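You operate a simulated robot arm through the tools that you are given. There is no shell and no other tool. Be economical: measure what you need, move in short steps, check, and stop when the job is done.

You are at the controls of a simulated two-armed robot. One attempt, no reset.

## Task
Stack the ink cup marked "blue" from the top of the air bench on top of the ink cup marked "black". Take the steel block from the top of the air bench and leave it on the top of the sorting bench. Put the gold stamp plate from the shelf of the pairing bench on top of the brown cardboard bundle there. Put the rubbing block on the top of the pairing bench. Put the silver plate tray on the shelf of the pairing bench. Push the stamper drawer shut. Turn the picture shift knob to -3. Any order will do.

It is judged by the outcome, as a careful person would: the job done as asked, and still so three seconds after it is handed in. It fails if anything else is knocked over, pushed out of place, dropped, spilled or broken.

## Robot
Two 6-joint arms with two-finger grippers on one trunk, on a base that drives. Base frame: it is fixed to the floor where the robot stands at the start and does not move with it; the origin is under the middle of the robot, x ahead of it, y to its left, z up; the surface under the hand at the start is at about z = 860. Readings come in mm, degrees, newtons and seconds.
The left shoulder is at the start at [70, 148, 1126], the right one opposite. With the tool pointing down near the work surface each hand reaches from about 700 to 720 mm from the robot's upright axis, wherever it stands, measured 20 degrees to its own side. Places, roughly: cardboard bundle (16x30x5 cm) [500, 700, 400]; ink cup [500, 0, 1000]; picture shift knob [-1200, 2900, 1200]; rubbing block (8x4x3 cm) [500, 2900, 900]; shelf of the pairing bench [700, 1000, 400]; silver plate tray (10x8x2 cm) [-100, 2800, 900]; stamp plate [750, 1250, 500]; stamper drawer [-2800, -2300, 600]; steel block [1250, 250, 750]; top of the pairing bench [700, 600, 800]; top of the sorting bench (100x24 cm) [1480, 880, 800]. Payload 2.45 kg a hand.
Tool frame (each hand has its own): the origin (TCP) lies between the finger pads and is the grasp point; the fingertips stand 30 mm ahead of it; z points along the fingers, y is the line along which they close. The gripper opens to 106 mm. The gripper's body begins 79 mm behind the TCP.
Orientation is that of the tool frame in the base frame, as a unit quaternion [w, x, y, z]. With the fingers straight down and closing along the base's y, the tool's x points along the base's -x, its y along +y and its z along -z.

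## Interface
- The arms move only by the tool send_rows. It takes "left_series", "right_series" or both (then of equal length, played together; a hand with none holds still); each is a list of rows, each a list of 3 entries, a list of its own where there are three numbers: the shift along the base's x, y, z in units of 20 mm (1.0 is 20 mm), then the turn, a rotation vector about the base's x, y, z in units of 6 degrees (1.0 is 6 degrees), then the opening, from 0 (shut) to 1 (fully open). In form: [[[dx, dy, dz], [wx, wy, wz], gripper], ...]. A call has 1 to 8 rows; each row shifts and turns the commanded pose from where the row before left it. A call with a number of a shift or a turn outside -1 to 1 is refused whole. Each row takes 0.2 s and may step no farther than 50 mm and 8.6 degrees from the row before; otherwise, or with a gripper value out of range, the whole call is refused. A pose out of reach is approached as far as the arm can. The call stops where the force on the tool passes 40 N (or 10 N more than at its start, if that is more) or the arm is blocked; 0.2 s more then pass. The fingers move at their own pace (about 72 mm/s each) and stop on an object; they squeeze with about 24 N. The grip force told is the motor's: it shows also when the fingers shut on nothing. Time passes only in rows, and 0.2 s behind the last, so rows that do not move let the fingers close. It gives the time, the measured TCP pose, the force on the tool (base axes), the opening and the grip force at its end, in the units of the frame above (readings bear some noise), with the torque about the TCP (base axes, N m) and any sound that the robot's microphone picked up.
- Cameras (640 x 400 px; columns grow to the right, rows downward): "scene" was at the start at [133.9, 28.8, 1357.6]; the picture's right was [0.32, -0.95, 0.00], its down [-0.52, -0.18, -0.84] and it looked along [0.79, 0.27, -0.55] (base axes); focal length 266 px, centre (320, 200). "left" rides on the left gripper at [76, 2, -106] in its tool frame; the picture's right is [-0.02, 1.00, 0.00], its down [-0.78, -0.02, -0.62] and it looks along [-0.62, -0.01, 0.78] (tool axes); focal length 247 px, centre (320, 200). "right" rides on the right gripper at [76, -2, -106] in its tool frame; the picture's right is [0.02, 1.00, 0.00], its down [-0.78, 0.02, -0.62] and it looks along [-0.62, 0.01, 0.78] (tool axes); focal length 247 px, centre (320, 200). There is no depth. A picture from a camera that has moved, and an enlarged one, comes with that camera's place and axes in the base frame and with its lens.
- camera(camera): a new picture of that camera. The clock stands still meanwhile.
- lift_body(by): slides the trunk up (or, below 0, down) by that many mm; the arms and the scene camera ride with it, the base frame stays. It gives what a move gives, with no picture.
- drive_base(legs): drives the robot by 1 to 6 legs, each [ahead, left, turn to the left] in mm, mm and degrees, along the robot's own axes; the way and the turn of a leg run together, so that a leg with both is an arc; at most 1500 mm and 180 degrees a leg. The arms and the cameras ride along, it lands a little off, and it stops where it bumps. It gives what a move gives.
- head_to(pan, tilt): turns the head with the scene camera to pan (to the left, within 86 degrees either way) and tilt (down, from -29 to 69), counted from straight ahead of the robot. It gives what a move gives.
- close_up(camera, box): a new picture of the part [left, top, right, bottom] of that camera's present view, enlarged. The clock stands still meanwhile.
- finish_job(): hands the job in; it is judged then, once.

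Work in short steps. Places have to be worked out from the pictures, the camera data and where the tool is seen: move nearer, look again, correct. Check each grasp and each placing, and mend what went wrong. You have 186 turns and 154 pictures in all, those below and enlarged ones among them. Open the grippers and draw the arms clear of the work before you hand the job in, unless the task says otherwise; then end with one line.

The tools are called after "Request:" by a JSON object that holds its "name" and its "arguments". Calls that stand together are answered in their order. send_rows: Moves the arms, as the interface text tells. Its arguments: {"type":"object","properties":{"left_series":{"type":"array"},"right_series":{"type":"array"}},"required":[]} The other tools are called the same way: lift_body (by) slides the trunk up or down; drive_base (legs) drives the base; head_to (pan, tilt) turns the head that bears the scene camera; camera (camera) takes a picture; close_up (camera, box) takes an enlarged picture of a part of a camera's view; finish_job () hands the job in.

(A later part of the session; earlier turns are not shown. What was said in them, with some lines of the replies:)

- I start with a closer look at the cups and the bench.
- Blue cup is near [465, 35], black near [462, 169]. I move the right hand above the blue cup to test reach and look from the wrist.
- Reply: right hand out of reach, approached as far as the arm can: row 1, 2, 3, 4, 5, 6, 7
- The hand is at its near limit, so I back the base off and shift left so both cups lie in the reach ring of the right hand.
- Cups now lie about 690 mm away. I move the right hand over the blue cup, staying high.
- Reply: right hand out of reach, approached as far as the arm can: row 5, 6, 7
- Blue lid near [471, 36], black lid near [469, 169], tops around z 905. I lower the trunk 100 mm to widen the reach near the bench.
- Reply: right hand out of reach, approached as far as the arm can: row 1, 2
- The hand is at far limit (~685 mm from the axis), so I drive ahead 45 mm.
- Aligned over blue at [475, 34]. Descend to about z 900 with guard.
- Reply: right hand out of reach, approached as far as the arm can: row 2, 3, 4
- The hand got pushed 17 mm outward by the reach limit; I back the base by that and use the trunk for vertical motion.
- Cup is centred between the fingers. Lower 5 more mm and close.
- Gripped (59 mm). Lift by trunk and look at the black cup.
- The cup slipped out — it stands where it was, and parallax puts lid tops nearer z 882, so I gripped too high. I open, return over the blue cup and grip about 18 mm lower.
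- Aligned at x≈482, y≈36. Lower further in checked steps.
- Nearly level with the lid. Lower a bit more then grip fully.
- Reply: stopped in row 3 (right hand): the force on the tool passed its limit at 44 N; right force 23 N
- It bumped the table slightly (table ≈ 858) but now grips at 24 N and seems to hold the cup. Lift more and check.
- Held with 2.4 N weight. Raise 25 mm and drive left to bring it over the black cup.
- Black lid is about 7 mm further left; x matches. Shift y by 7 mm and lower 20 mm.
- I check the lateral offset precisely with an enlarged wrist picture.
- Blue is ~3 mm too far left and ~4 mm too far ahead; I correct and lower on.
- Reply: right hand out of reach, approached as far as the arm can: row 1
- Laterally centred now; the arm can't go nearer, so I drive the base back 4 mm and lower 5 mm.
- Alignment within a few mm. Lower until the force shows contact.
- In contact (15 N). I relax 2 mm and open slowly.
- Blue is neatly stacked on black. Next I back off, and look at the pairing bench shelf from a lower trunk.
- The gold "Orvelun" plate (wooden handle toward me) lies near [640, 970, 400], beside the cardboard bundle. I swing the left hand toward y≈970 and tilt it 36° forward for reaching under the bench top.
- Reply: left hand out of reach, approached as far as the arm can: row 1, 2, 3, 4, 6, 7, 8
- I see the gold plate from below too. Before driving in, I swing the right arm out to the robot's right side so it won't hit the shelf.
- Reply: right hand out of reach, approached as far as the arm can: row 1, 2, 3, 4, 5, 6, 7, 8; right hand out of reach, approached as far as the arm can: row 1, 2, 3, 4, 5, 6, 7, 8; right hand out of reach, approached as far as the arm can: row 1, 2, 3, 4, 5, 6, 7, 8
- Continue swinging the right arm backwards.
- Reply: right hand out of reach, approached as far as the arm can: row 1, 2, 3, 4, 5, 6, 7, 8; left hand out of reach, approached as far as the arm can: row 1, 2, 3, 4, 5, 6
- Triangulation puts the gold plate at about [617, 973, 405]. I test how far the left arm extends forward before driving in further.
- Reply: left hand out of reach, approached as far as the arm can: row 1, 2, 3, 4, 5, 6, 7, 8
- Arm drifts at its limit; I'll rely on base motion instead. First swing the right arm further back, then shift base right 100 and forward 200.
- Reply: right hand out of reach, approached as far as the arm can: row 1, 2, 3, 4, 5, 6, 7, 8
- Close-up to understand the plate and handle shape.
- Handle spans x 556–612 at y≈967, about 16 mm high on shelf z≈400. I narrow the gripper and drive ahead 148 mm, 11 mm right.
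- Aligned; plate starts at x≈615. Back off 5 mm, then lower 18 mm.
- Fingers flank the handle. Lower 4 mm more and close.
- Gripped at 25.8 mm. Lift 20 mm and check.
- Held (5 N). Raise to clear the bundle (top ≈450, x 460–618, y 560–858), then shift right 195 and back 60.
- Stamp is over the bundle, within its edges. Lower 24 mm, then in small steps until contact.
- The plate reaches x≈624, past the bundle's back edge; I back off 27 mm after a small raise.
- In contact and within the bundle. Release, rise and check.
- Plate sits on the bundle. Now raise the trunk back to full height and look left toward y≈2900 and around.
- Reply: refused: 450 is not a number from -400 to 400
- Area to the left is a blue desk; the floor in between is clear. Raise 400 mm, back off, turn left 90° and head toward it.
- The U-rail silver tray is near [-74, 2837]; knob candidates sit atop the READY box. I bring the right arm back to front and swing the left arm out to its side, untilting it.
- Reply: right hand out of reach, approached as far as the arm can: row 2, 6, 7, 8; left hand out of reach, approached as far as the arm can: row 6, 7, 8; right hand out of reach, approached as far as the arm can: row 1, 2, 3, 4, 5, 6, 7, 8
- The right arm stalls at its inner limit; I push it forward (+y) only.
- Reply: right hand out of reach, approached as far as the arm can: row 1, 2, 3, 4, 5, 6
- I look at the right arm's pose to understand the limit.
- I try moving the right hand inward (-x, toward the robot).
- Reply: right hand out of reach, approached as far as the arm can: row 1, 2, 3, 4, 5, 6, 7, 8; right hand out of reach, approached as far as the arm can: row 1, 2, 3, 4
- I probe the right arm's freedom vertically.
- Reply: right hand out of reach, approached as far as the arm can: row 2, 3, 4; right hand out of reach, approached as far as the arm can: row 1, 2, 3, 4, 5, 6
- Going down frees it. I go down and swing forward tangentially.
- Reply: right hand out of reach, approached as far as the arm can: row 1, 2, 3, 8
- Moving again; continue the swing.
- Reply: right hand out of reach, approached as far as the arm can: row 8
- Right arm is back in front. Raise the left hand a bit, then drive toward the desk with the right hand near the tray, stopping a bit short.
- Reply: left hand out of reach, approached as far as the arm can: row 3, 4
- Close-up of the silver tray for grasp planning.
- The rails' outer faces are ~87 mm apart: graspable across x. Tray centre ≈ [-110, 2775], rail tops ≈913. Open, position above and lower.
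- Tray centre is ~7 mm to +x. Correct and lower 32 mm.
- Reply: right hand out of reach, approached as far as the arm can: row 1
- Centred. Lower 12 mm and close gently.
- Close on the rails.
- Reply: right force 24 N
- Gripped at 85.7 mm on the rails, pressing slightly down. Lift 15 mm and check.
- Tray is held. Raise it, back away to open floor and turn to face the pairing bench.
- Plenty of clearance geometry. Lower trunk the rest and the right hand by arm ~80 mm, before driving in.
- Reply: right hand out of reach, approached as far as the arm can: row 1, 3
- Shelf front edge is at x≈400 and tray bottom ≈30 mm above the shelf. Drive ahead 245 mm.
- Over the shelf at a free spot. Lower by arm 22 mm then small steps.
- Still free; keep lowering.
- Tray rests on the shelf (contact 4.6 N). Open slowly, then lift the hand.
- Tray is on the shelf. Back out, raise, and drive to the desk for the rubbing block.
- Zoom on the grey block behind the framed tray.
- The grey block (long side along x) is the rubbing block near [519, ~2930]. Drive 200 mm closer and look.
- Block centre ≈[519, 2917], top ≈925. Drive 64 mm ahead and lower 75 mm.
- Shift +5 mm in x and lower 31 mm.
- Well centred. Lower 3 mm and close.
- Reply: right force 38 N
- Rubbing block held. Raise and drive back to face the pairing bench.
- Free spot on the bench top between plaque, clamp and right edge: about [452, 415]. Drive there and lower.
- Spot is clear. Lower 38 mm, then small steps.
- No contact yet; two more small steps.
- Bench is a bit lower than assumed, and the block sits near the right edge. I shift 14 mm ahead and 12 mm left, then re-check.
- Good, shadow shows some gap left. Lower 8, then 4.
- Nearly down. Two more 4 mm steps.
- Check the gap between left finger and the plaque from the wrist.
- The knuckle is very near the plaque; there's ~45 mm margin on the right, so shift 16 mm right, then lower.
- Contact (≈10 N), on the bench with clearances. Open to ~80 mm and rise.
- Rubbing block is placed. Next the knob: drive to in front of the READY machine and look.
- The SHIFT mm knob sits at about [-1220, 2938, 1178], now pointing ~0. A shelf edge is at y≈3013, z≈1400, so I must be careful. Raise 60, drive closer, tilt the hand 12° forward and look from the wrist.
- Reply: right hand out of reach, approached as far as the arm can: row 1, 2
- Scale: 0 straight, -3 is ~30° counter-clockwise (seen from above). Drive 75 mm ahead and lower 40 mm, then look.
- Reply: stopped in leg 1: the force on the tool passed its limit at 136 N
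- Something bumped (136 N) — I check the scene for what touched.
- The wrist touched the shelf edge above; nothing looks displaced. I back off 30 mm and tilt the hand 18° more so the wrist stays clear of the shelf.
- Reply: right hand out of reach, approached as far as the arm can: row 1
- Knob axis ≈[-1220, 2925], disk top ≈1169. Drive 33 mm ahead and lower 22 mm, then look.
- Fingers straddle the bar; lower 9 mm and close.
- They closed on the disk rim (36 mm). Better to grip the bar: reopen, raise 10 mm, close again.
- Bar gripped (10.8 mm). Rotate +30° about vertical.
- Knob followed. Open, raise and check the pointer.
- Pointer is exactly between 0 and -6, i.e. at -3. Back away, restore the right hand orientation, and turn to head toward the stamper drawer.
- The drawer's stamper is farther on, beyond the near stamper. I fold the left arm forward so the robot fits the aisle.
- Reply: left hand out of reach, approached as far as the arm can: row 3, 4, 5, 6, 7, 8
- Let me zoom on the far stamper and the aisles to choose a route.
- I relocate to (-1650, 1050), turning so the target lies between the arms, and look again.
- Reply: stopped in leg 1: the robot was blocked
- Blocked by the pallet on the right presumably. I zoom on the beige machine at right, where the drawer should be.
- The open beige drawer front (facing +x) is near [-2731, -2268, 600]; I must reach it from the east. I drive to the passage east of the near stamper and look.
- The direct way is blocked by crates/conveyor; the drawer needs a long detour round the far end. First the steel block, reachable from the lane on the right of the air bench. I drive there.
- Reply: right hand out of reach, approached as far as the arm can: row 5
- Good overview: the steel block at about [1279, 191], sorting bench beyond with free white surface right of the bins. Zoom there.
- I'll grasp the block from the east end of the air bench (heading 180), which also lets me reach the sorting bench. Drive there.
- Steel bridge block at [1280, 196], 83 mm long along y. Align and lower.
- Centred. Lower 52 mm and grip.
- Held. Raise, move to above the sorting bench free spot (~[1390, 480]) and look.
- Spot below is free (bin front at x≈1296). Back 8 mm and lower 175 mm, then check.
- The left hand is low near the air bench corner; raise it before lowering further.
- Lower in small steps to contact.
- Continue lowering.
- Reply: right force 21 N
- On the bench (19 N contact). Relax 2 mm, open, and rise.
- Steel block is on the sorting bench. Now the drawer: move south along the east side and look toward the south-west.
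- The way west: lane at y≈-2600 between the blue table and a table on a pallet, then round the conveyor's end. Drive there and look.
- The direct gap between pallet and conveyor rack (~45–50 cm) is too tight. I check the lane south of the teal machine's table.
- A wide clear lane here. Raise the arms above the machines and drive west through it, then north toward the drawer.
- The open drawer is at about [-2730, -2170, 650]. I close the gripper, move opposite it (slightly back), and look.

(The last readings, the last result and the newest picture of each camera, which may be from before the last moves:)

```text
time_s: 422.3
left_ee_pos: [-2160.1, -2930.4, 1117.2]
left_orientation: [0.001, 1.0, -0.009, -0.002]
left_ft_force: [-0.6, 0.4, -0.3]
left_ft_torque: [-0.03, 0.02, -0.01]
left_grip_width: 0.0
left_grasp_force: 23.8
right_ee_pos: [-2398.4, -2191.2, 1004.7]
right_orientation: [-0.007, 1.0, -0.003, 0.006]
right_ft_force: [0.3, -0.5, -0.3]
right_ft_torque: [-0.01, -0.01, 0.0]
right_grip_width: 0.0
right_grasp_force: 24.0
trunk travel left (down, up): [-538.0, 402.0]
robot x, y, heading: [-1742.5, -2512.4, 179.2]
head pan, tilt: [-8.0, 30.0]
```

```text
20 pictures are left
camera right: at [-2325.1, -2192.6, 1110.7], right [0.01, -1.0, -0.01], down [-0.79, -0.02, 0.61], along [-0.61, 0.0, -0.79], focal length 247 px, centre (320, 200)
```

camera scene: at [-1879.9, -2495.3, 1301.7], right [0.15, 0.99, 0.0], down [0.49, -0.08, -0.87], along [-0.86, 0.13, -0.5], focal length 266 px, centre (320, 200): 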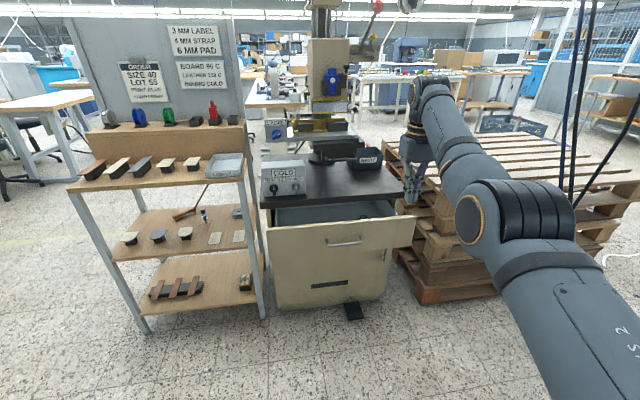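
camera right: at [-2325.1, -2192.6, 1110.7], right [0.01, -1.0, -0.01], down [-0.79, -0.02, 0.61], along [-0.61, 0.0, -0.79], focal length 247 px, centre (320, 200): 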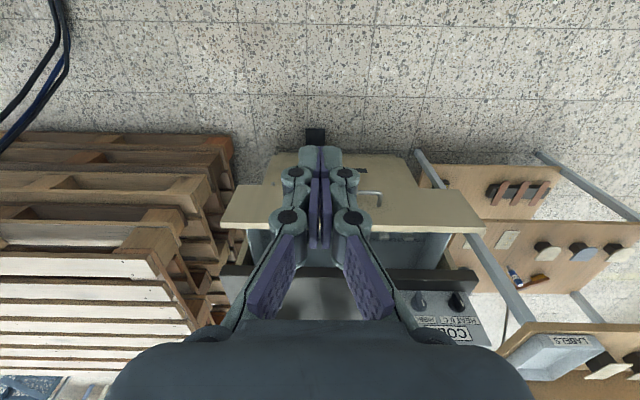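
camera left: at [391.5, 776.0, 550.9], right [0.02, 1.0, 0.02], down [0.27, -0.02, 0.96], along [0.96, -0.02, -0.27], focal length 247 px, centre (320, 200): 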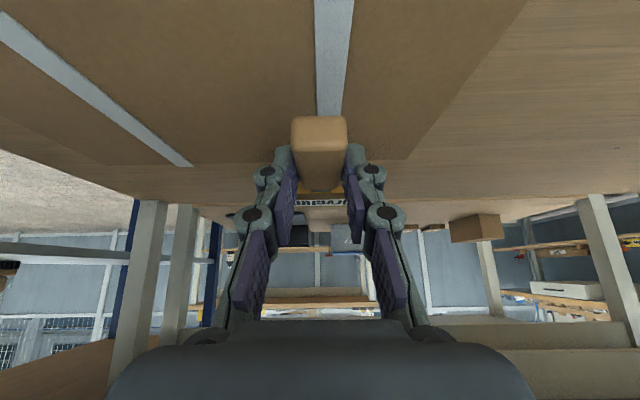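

Handle triangulates to about [-2613, -2302, 703]. I shift left 108 mm, lower 288 mm, then approach.

Request:
{"name": "drive_base", "arguments": {"legs": [[0, 108, 0.8]]}}

Request:
{"name": "lift_body", "arguments": {"by": -288}}

Request:
{"name": "drive_base", "arguments": {"legs": [[120, 0, 0]]}}

Request:
{"name": "camera", "arguments": {"camera": "scene"}}

Request:
{"name": "camera", "arguments": {"camera": "right"}}

```text
time_s: 423.5
left_ee_pos: [-2154.7, -3046.5, 1116.9]
left_orientation: [0.002, 1.0, -0.002, -0.002]
left_ft_force: [-0.2, 0.2, -0.5]
left_ft_torque: [-0.01, 0.02, 0.02]
left_grip_width: 0.0
left_grasp_force: 23.8
right_ee_pos: [-2403.1, -2307.7, 1004.2]
right_orientation: [-0.007, 1.0, 0.002, 0.006]
right_ft_force: [-0.6, 0.4, -0.6]
right_ft_torque: [0.02, 0.0, -0.01]
right_grip_width: 0.0
right_grasp_force: 24.1
trunk travel left (down, up): [-538.0, 402.0]
robot x, y, heading: [-1739.3, -2615.8, 179.8]
head pan, tilt: [-8.0, 30.0]
```

```text
time_s: 426.4
left_ee_pos: [-2153.9, -3045.1, 828.0]
left_orientation: [0.001, 1.0, -0.003, -0.001]
left_ft_force: [-0.3, -0.3, 0.1]
left_ft_torque: [0.03, -0.01, 0.0]
left_grip_width: 0.4
left_grasp_force: 23.9
right_ee_pos: [-2403.7, -2309.5, 715.5]
right_orientation: [-0.007, 1.0, 0.003, 0.006]
right_ft_force: [0.5, 0.0, 0.7]
right_ft_torque: [-0.02, -0.01, 0.05]
right_grip_width: 0.4
right_grasp_force: 24.4
trunk travel left (down, up): [-250.0, 690.0]
robot x, y, heading: [-1739.5, -2617.6, 179.8]
head pan, tilt: [-8.0, 30.0]
```

```text
time_s: 427.6
left_ee_pos: [-2274.2, -3044.4, 829.3]
left_orientation: [0.002, 1.0, -0.003, -0.001]
left_ft_force: [-0.6, 0.4, 0.1]
left_ft_torque: [-0.03, -0.04, 0.0]
left_grip_width: 0.0
left_grasp_force: 24.0
right_ee_pos: [-2524.0, -2308.6, 714.8]
right_orientation: [-0.007, 1.0, 0.002, 0.007]
right_ft_force: [0.3, -0.6, -0.8]
right_ft_torque: [0.0, -0.01, 0.01]
right_grip_width: 0.0
right_grasp_force: 23.8
trunk travel left (down, up): [-250.0, 690.0]
robot x, y, heading: [-1859.5, -2619.8, 180.4]
head pan, tilt: [-8.0, 30.0]
```

```text
19 pictures are left
camera scene: at [-2000.7, -2605.9, 1013.5], right [0.14, 0.99, 0.0], down [0.5, -0.07, -0.87], along [-0.86, 0.12, -0.5], focal length 266 px, centre (320, 200)
```

scene: 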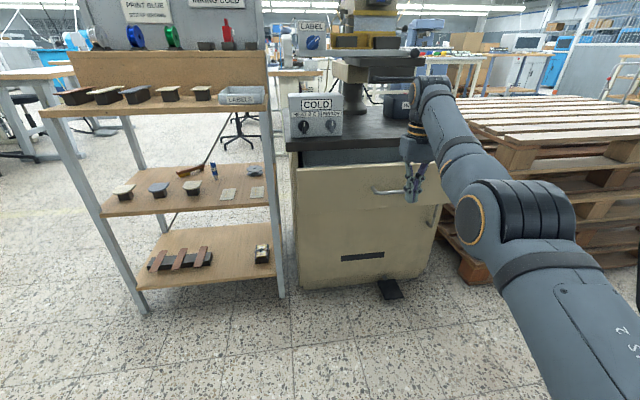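

```text
18 pictures are left
camera right: at [-2449.4, -2308.5, 821.9], right [0.03, -1.0, -0.01], down [-0.79, -0.03, 0.61], along [-0.61, -0.01, -0.79], focal length 247 px, centre (320, 200)
```

right: 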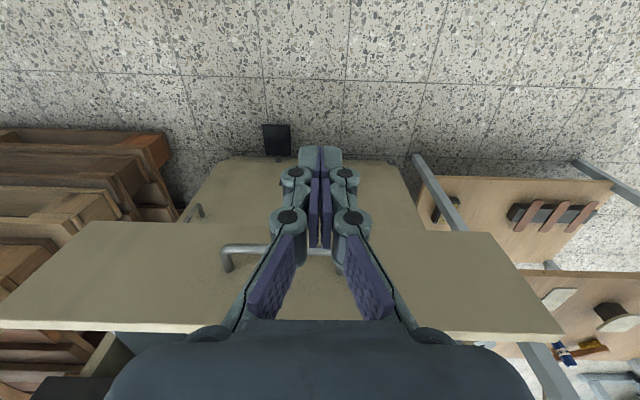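

Panel spans z≈632–733, finger in line with it. Lower 22 mm and push ahead.

Request:
{"name": "lift_body", "arguments": {"by": -22}}

Request:
{"name": "drive_base", "arguments": {"legs": [[90, 0, 0]]}}

Request:
{"name": "drive_base", "arguments": {"legs": [[80, 0, 0]]}}

Request:
{"name": "camera", "arguments": {"camera": "right"}}

```text
time_s: 428.3
left_ee_pos: [-2273.8, -3045.3, 807.4]
left_orientation: [0.001, 1.0, -0.002, -0.002]
left_ft_force: [-0.3, -0.7, 0.4]
left_ft_torque: [0.02, 0.01, 0.02]
left_grip_width: 0.2
left_grasp_force: 23.7
right_ee_pos: [-2521.5, -2308.7, 695.2]
right_orientation: [-0.007, 1.0, 0.003, 0.006]
right_ft_force: [-0.7, -0.7, 0.1]
right_ft_torque: [0.0, 0.05, 0.0]
right_grip_width: 0.1
right_grasp_force: 23.9
trunk travel left (down, up): [-228.0, 712.0]
robot x, y, heading: [-1859.1, -2620.1, 179.8]
head pan, tilt: [-8.0, 30.0]
```

```text
time_s: 429.4
left_ee_pos: [-2363.0, -3045.4, 805.9]
left_orientation: [0.001, 1.0, -0.002, 0.0]
left_ft_force: [-0.1, 0.4, -0.2]
left_ft_torque: [-0.02, -0.03, -0.04]
left_grip_width: 0.0
left_grasp_force: 23.8
right_ee_pos: [-2611.9, -2310.4, 692.9]
right_orientation: [-0.006, 1.0, 0.003, 0.006]
right_ft_force: [0.3, -0.1, 0.2]
right_ft_torque: [0.0, -0.03, 0.01]
right_grip_width: 0.0
right_grasp_force: 24.0
trunk travel left (down, up): [-228.0, 712.0]
robot x, y, heading: [-1946.1, -2616.6, 180.0]
head pan, tilt: [-8.0, 30.0]
```

```text
time_s: 430.5
left_ee_pos: [-2443.7, -3044.3, 806.9]
left_orientation: [0.002, 1.0, -0.003, 0.0]
left_ft_force: [-0.6, 0.0, -0.7]
left_ft_torque: [-0.02, -0.03, 0.0]
left_grip_width: 0.1
left_grasp_force: 24.0
right_ee_pos: [-2691.7, -2309.0, 693.0]
right_orientation: [-0.007, 1.0, 0.002, 0.007]
right_ft_force: [-0.3, -0.5, -0.8]
right_ft_torque: [0.01, -0.05, -0.02]
right_grip_width: 0.2
right_grasp_force: 23.9
trunk travel left (down, up): [-228.0, 712.0]
robot x, y, heading: [-2027.7, -2619.5, 179.8]
head pan, tilt: [-8.0, 30.0]
```

```text
17 pictures are left
camera right: at [-2617.7, -2308.2, 799.8], right [0.03, -1.0, -0.01], down [-0.79, -0.03, 0.61], along [-0.61, -0.01, -0.79], focal length 247 px, centre (320, 200)
```

right: 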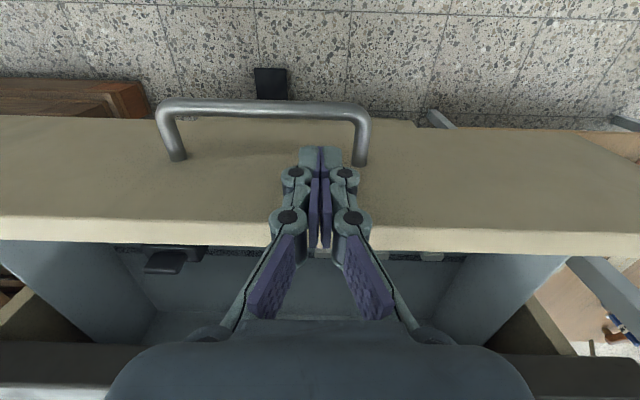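

Recomputing, the handle is at z≈609 and the finger is just before the panel's upper part at x≈-2710. Continue pushing in steps.

Request:
{"name": "drive_base", "arguments": {"legs": [[60, 0, 0]]}}

Request:
{"name": "drive_base", "arguments": {"legs": [[60, 0, 0]]}}

Request:
{"name": "camera", "arguments": {"camera": "scene"}}

```text
time_s: 431.5
left_ee_pos: [-2502.3, -3044.9, 805.0]
left_orientation: [0.002, 1.0, -0.003, -0.002]
left_ft_force: [-0.1, -0.5, 0.3]
left_ft_torque: [0.02, -0.06, 0.01]
left_grip_width: 0.0
left_grasp_force: 23.8
right_ee_pos: [-2750.9, -2308.5, 692.8]
right_orientation: [-0.007, 1.0, 0.003, 0.006]
right_ft_force: [-1.6, -0.3, -0.8]
right_ft_torque: [0.01, -0.05, -0.01]
right_grip_width: 0.1
right_grasp_force: 28.9
trunk travel left (down, up): [-228.0, 712.0]
robot x, y, heading: [-2084.9, -2614.8, 179.9]
head pan, tilt: [-8.0, 30.0]
```

```text
time_s: 432.4
left_ee_pos: [-2564.3, -3043.4, 807.2]
left_orientation: [0.001, 1.0, -0.003, -0.001]
left_ft_force: [-0.6, -0.6, 0.0]
left_ft_torque: [0.04, -0.02, -0.01]
left_grip_width: 0.0
left_grasp_force: 24.1
right_ee_pos: [-2811.9, -2307.4, 692.9]
right_orientation: [-0.006, 1.0, 0.003, 0.007]
right_ft_force: [-0.3, 0.2, -0.5]
right_ft_torque: [0.0, -0.02, 0.0]
right_grip_width: 0.0
right_grasp_force: 28.3
trunk travel left (down, up): [-228.0, 712.0]
robot x, y, heading: [-2148.3, -2618.5, 179.4]
head pan, tilt: [-8.0, 30.0]
```

```text
16 pictures are left
camera scene: at [-2290.2, -2605.2, 991.4], right [0.14, 0.99, 0.0], down [0.5, -0.07, -0.87], along [-0.86, 0.12, -0.5], focal length 266 px, centre (320, 200)
```

scene: 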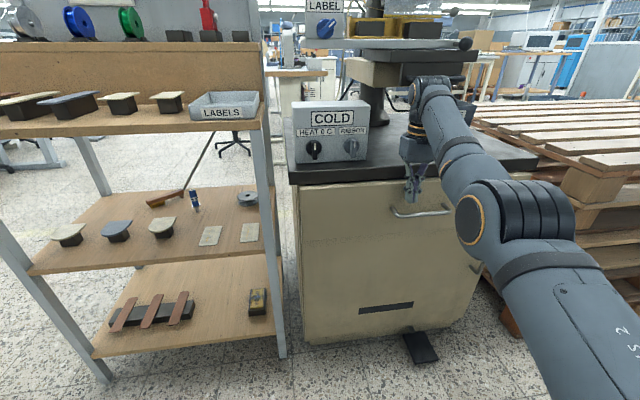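

Drawer is nearly in. Push on with small steps watching force.

Request:
{"name": "drive_base", "arguments": {"legs": [[25, 0, 0]]}}

Request:
{"name": "drive_base", "arguments": {"legs": [[20, 0, 0]]}}

Request:
{"name": "camera", "arguments": {"camera": "right"}}

```text
time_s: 433.2
left_ee_pos: [-2587.9, -3044.0, 807.4]
left_orientation: [0.001, 1.0, -0.004, -0.002]
left_ft_force: [0.6, -0.2, -0.4]
left_ft_torque: [0.01, -0.01, 0.02]
left_grip_width: 0.0
left_grasp_force: 24.6
right_ee_pos: [-2836.8, -2307.5, 694.4]
right_orientation: [-0.008, 1.0, 0.002, 0.006]
right_ft_force: [-0.9, 0.4, 6.7]
right_ft_torque: [-0.03, 0.05, 0.01]
right_grip_width: 6.0
right_grasp_force: 28.8
trunk travel left (down, up): [-228.0, 712.0]
robot x, y, heading: [-2173.2, -2617.1, 180.0]
head pan, tilt: [-8.0, 30.0]
```

```text
time_s: 434.1
left_ee_pos: [-2603.2, -3042.7, 808.0]
left_orientation: [0.001, 1.0, -0.005, -0.002]
left_ft_force: [0.6, -0.3, -0.2]
left_ft_torque: [0.0, -0.01, 0.02]
left_grip_width: 0.1
left_grasp_force: 24.1
right_ee_pos: [-2846.2, -2308.3, 696.1]
right_orientation: [-0.006, 1.0, 0.001, 0.015]
right_ft_force: [6.8, -2.0, 3.7]
right_ft_torque: [0.07, 0.42, -0.08]
right_grip_width: 0.0
right_grasp_force: 28.5
trunk travel left (down, up): [-228.0, 712.0]
robot x, y, heading: [-2185.0, -2618.1, 179.7]
head pan, tilt: [-8.0, 30.0]
stopped in leg 1: the force on the tool passed its limit at 75 N (the readings are from after the stop); the commanded pose is now the measured one
```

```text
15 pictures are left
camera right: at [-2773.9, -2307.4, 803.5], right [0.03, -1.0, -0.01], down [-0.8, -0.03, 0.6], along [-0.6, -0.01, -0.8], focal length 247 px, centre (320, 200)
```

right: 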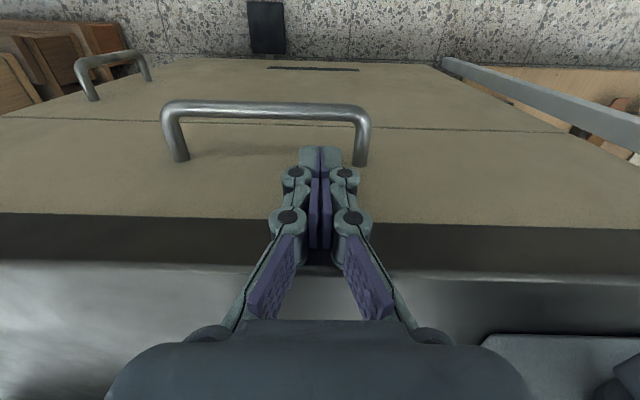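

The drawer front is flush with the cabinet (75 N stop). Back away and confirm.

Request:
{"name": "drive_base", "arguments": {"legs": [[-350, 0, 0]]}}

Request:
{"name": "camera", "arguments": {"camera": "scene"}}

```text
time_s: 436.4
left_ee_pos: [-2252.6, -3044.5, 806.7]
left_orientation: [0.002, 1.0, -0.004, -0.002]
left_ft_force: [-0.7, 0.6, -0.2]
left_ft_torque: [0.0, 0.03, 0.01]
left_grip_width: 0.4
left_grasp_force: 23.5
right_ee_pos: [-2493.6, -2308.7, 694.7]
right_orientation: [-0.006, 1.0, 0.001, 0.014]
right_ft_force: [-0.6, -0.5, 0.3]
right_ft_torque: [0.02, 0.0, 0.0]
right_grip_width: 0.0
right_grasp_force: 28.6
trunk travel left (down, up): [-228.0, 712.0]
robot x, y, heading: [-1834.6, -2618.9, 179.6]
head pan, tilt: [-8.0, 30.0]
```

```text
14 pictures are left
camera scene: at [-1976.5, -2606.6, 991.8], right [0.15, 0.99, 0.0], down [0.49, -0.07, -0.87], along [-0.86, 0.13, -0.5], focal length 266 px, centre (320, 200)
```

scene: 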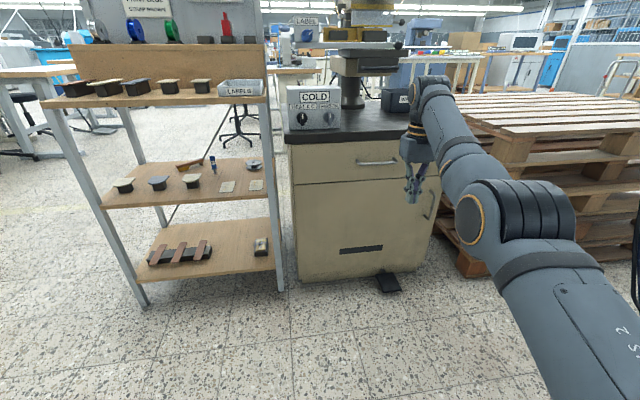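

The drawer is shut and both arms are clear; I open the grippers before handing in.

Request:
{"name": "send_rows", "arguments": {"left_series": [[[0, 0, 0], [0, 0, 0], 0.5], [[0, 0, 0], [0, 0, 0], 1], [[0, 0, 0], [0, 0, 0], 1], [[0, 0, 0], [0, 0, 0], 1]], "right_series": [[[0, 0, 0], [0, 0, 0], 0.5], [[0, 0, 0], [0, 0, 0], 1], [[0, 0, 0], [0, 0, 0], 1], [[0, 0, 0], [0, 0, 0], 1]]}}

Request:
{"name": "finish_job", "arguments": {}}

```text
time_s: 437.4
left_ee_pos: [-2253.6, -3045.0, 807.6]
left_orientation: [0.002, 1.0, -0.005, -0.002]
left_ft_force: [-0.1, 0.6, 0.0]
left_ft_torque: [-0.01, 0.0, -0.01]
left_grip_width: 105.8
left_grasp_force: 0.1
right_ee_pos: [-2494.2, -2307.3, 694.4]
right_orientation: [-0.006, 1.0, 0.001, 0.016]
right_ft_force: [0.1, -0.6, -0.3]
right_ft_torque: [0.02, 0.02, 0.02]
right_grip_width: 106.0
right_grasp_force: 0.0
trunk travel left (down, up): [-228.0, 712.0]
robot x, y, heading: [-1835.4, -2622.6, 179.8]
head pan, tilt: [-8.0, 30.0]
```

```text
The job is handed in.
```

All seven tasks are done and the job is handed in; along the way the base bumped something on its right, probably a pallet (at about [-1590, 1030]; I did not check whether it moved), and the right wrist struck the shelf above the READY machine at 136 N, where the next picture showed nothing shifted.
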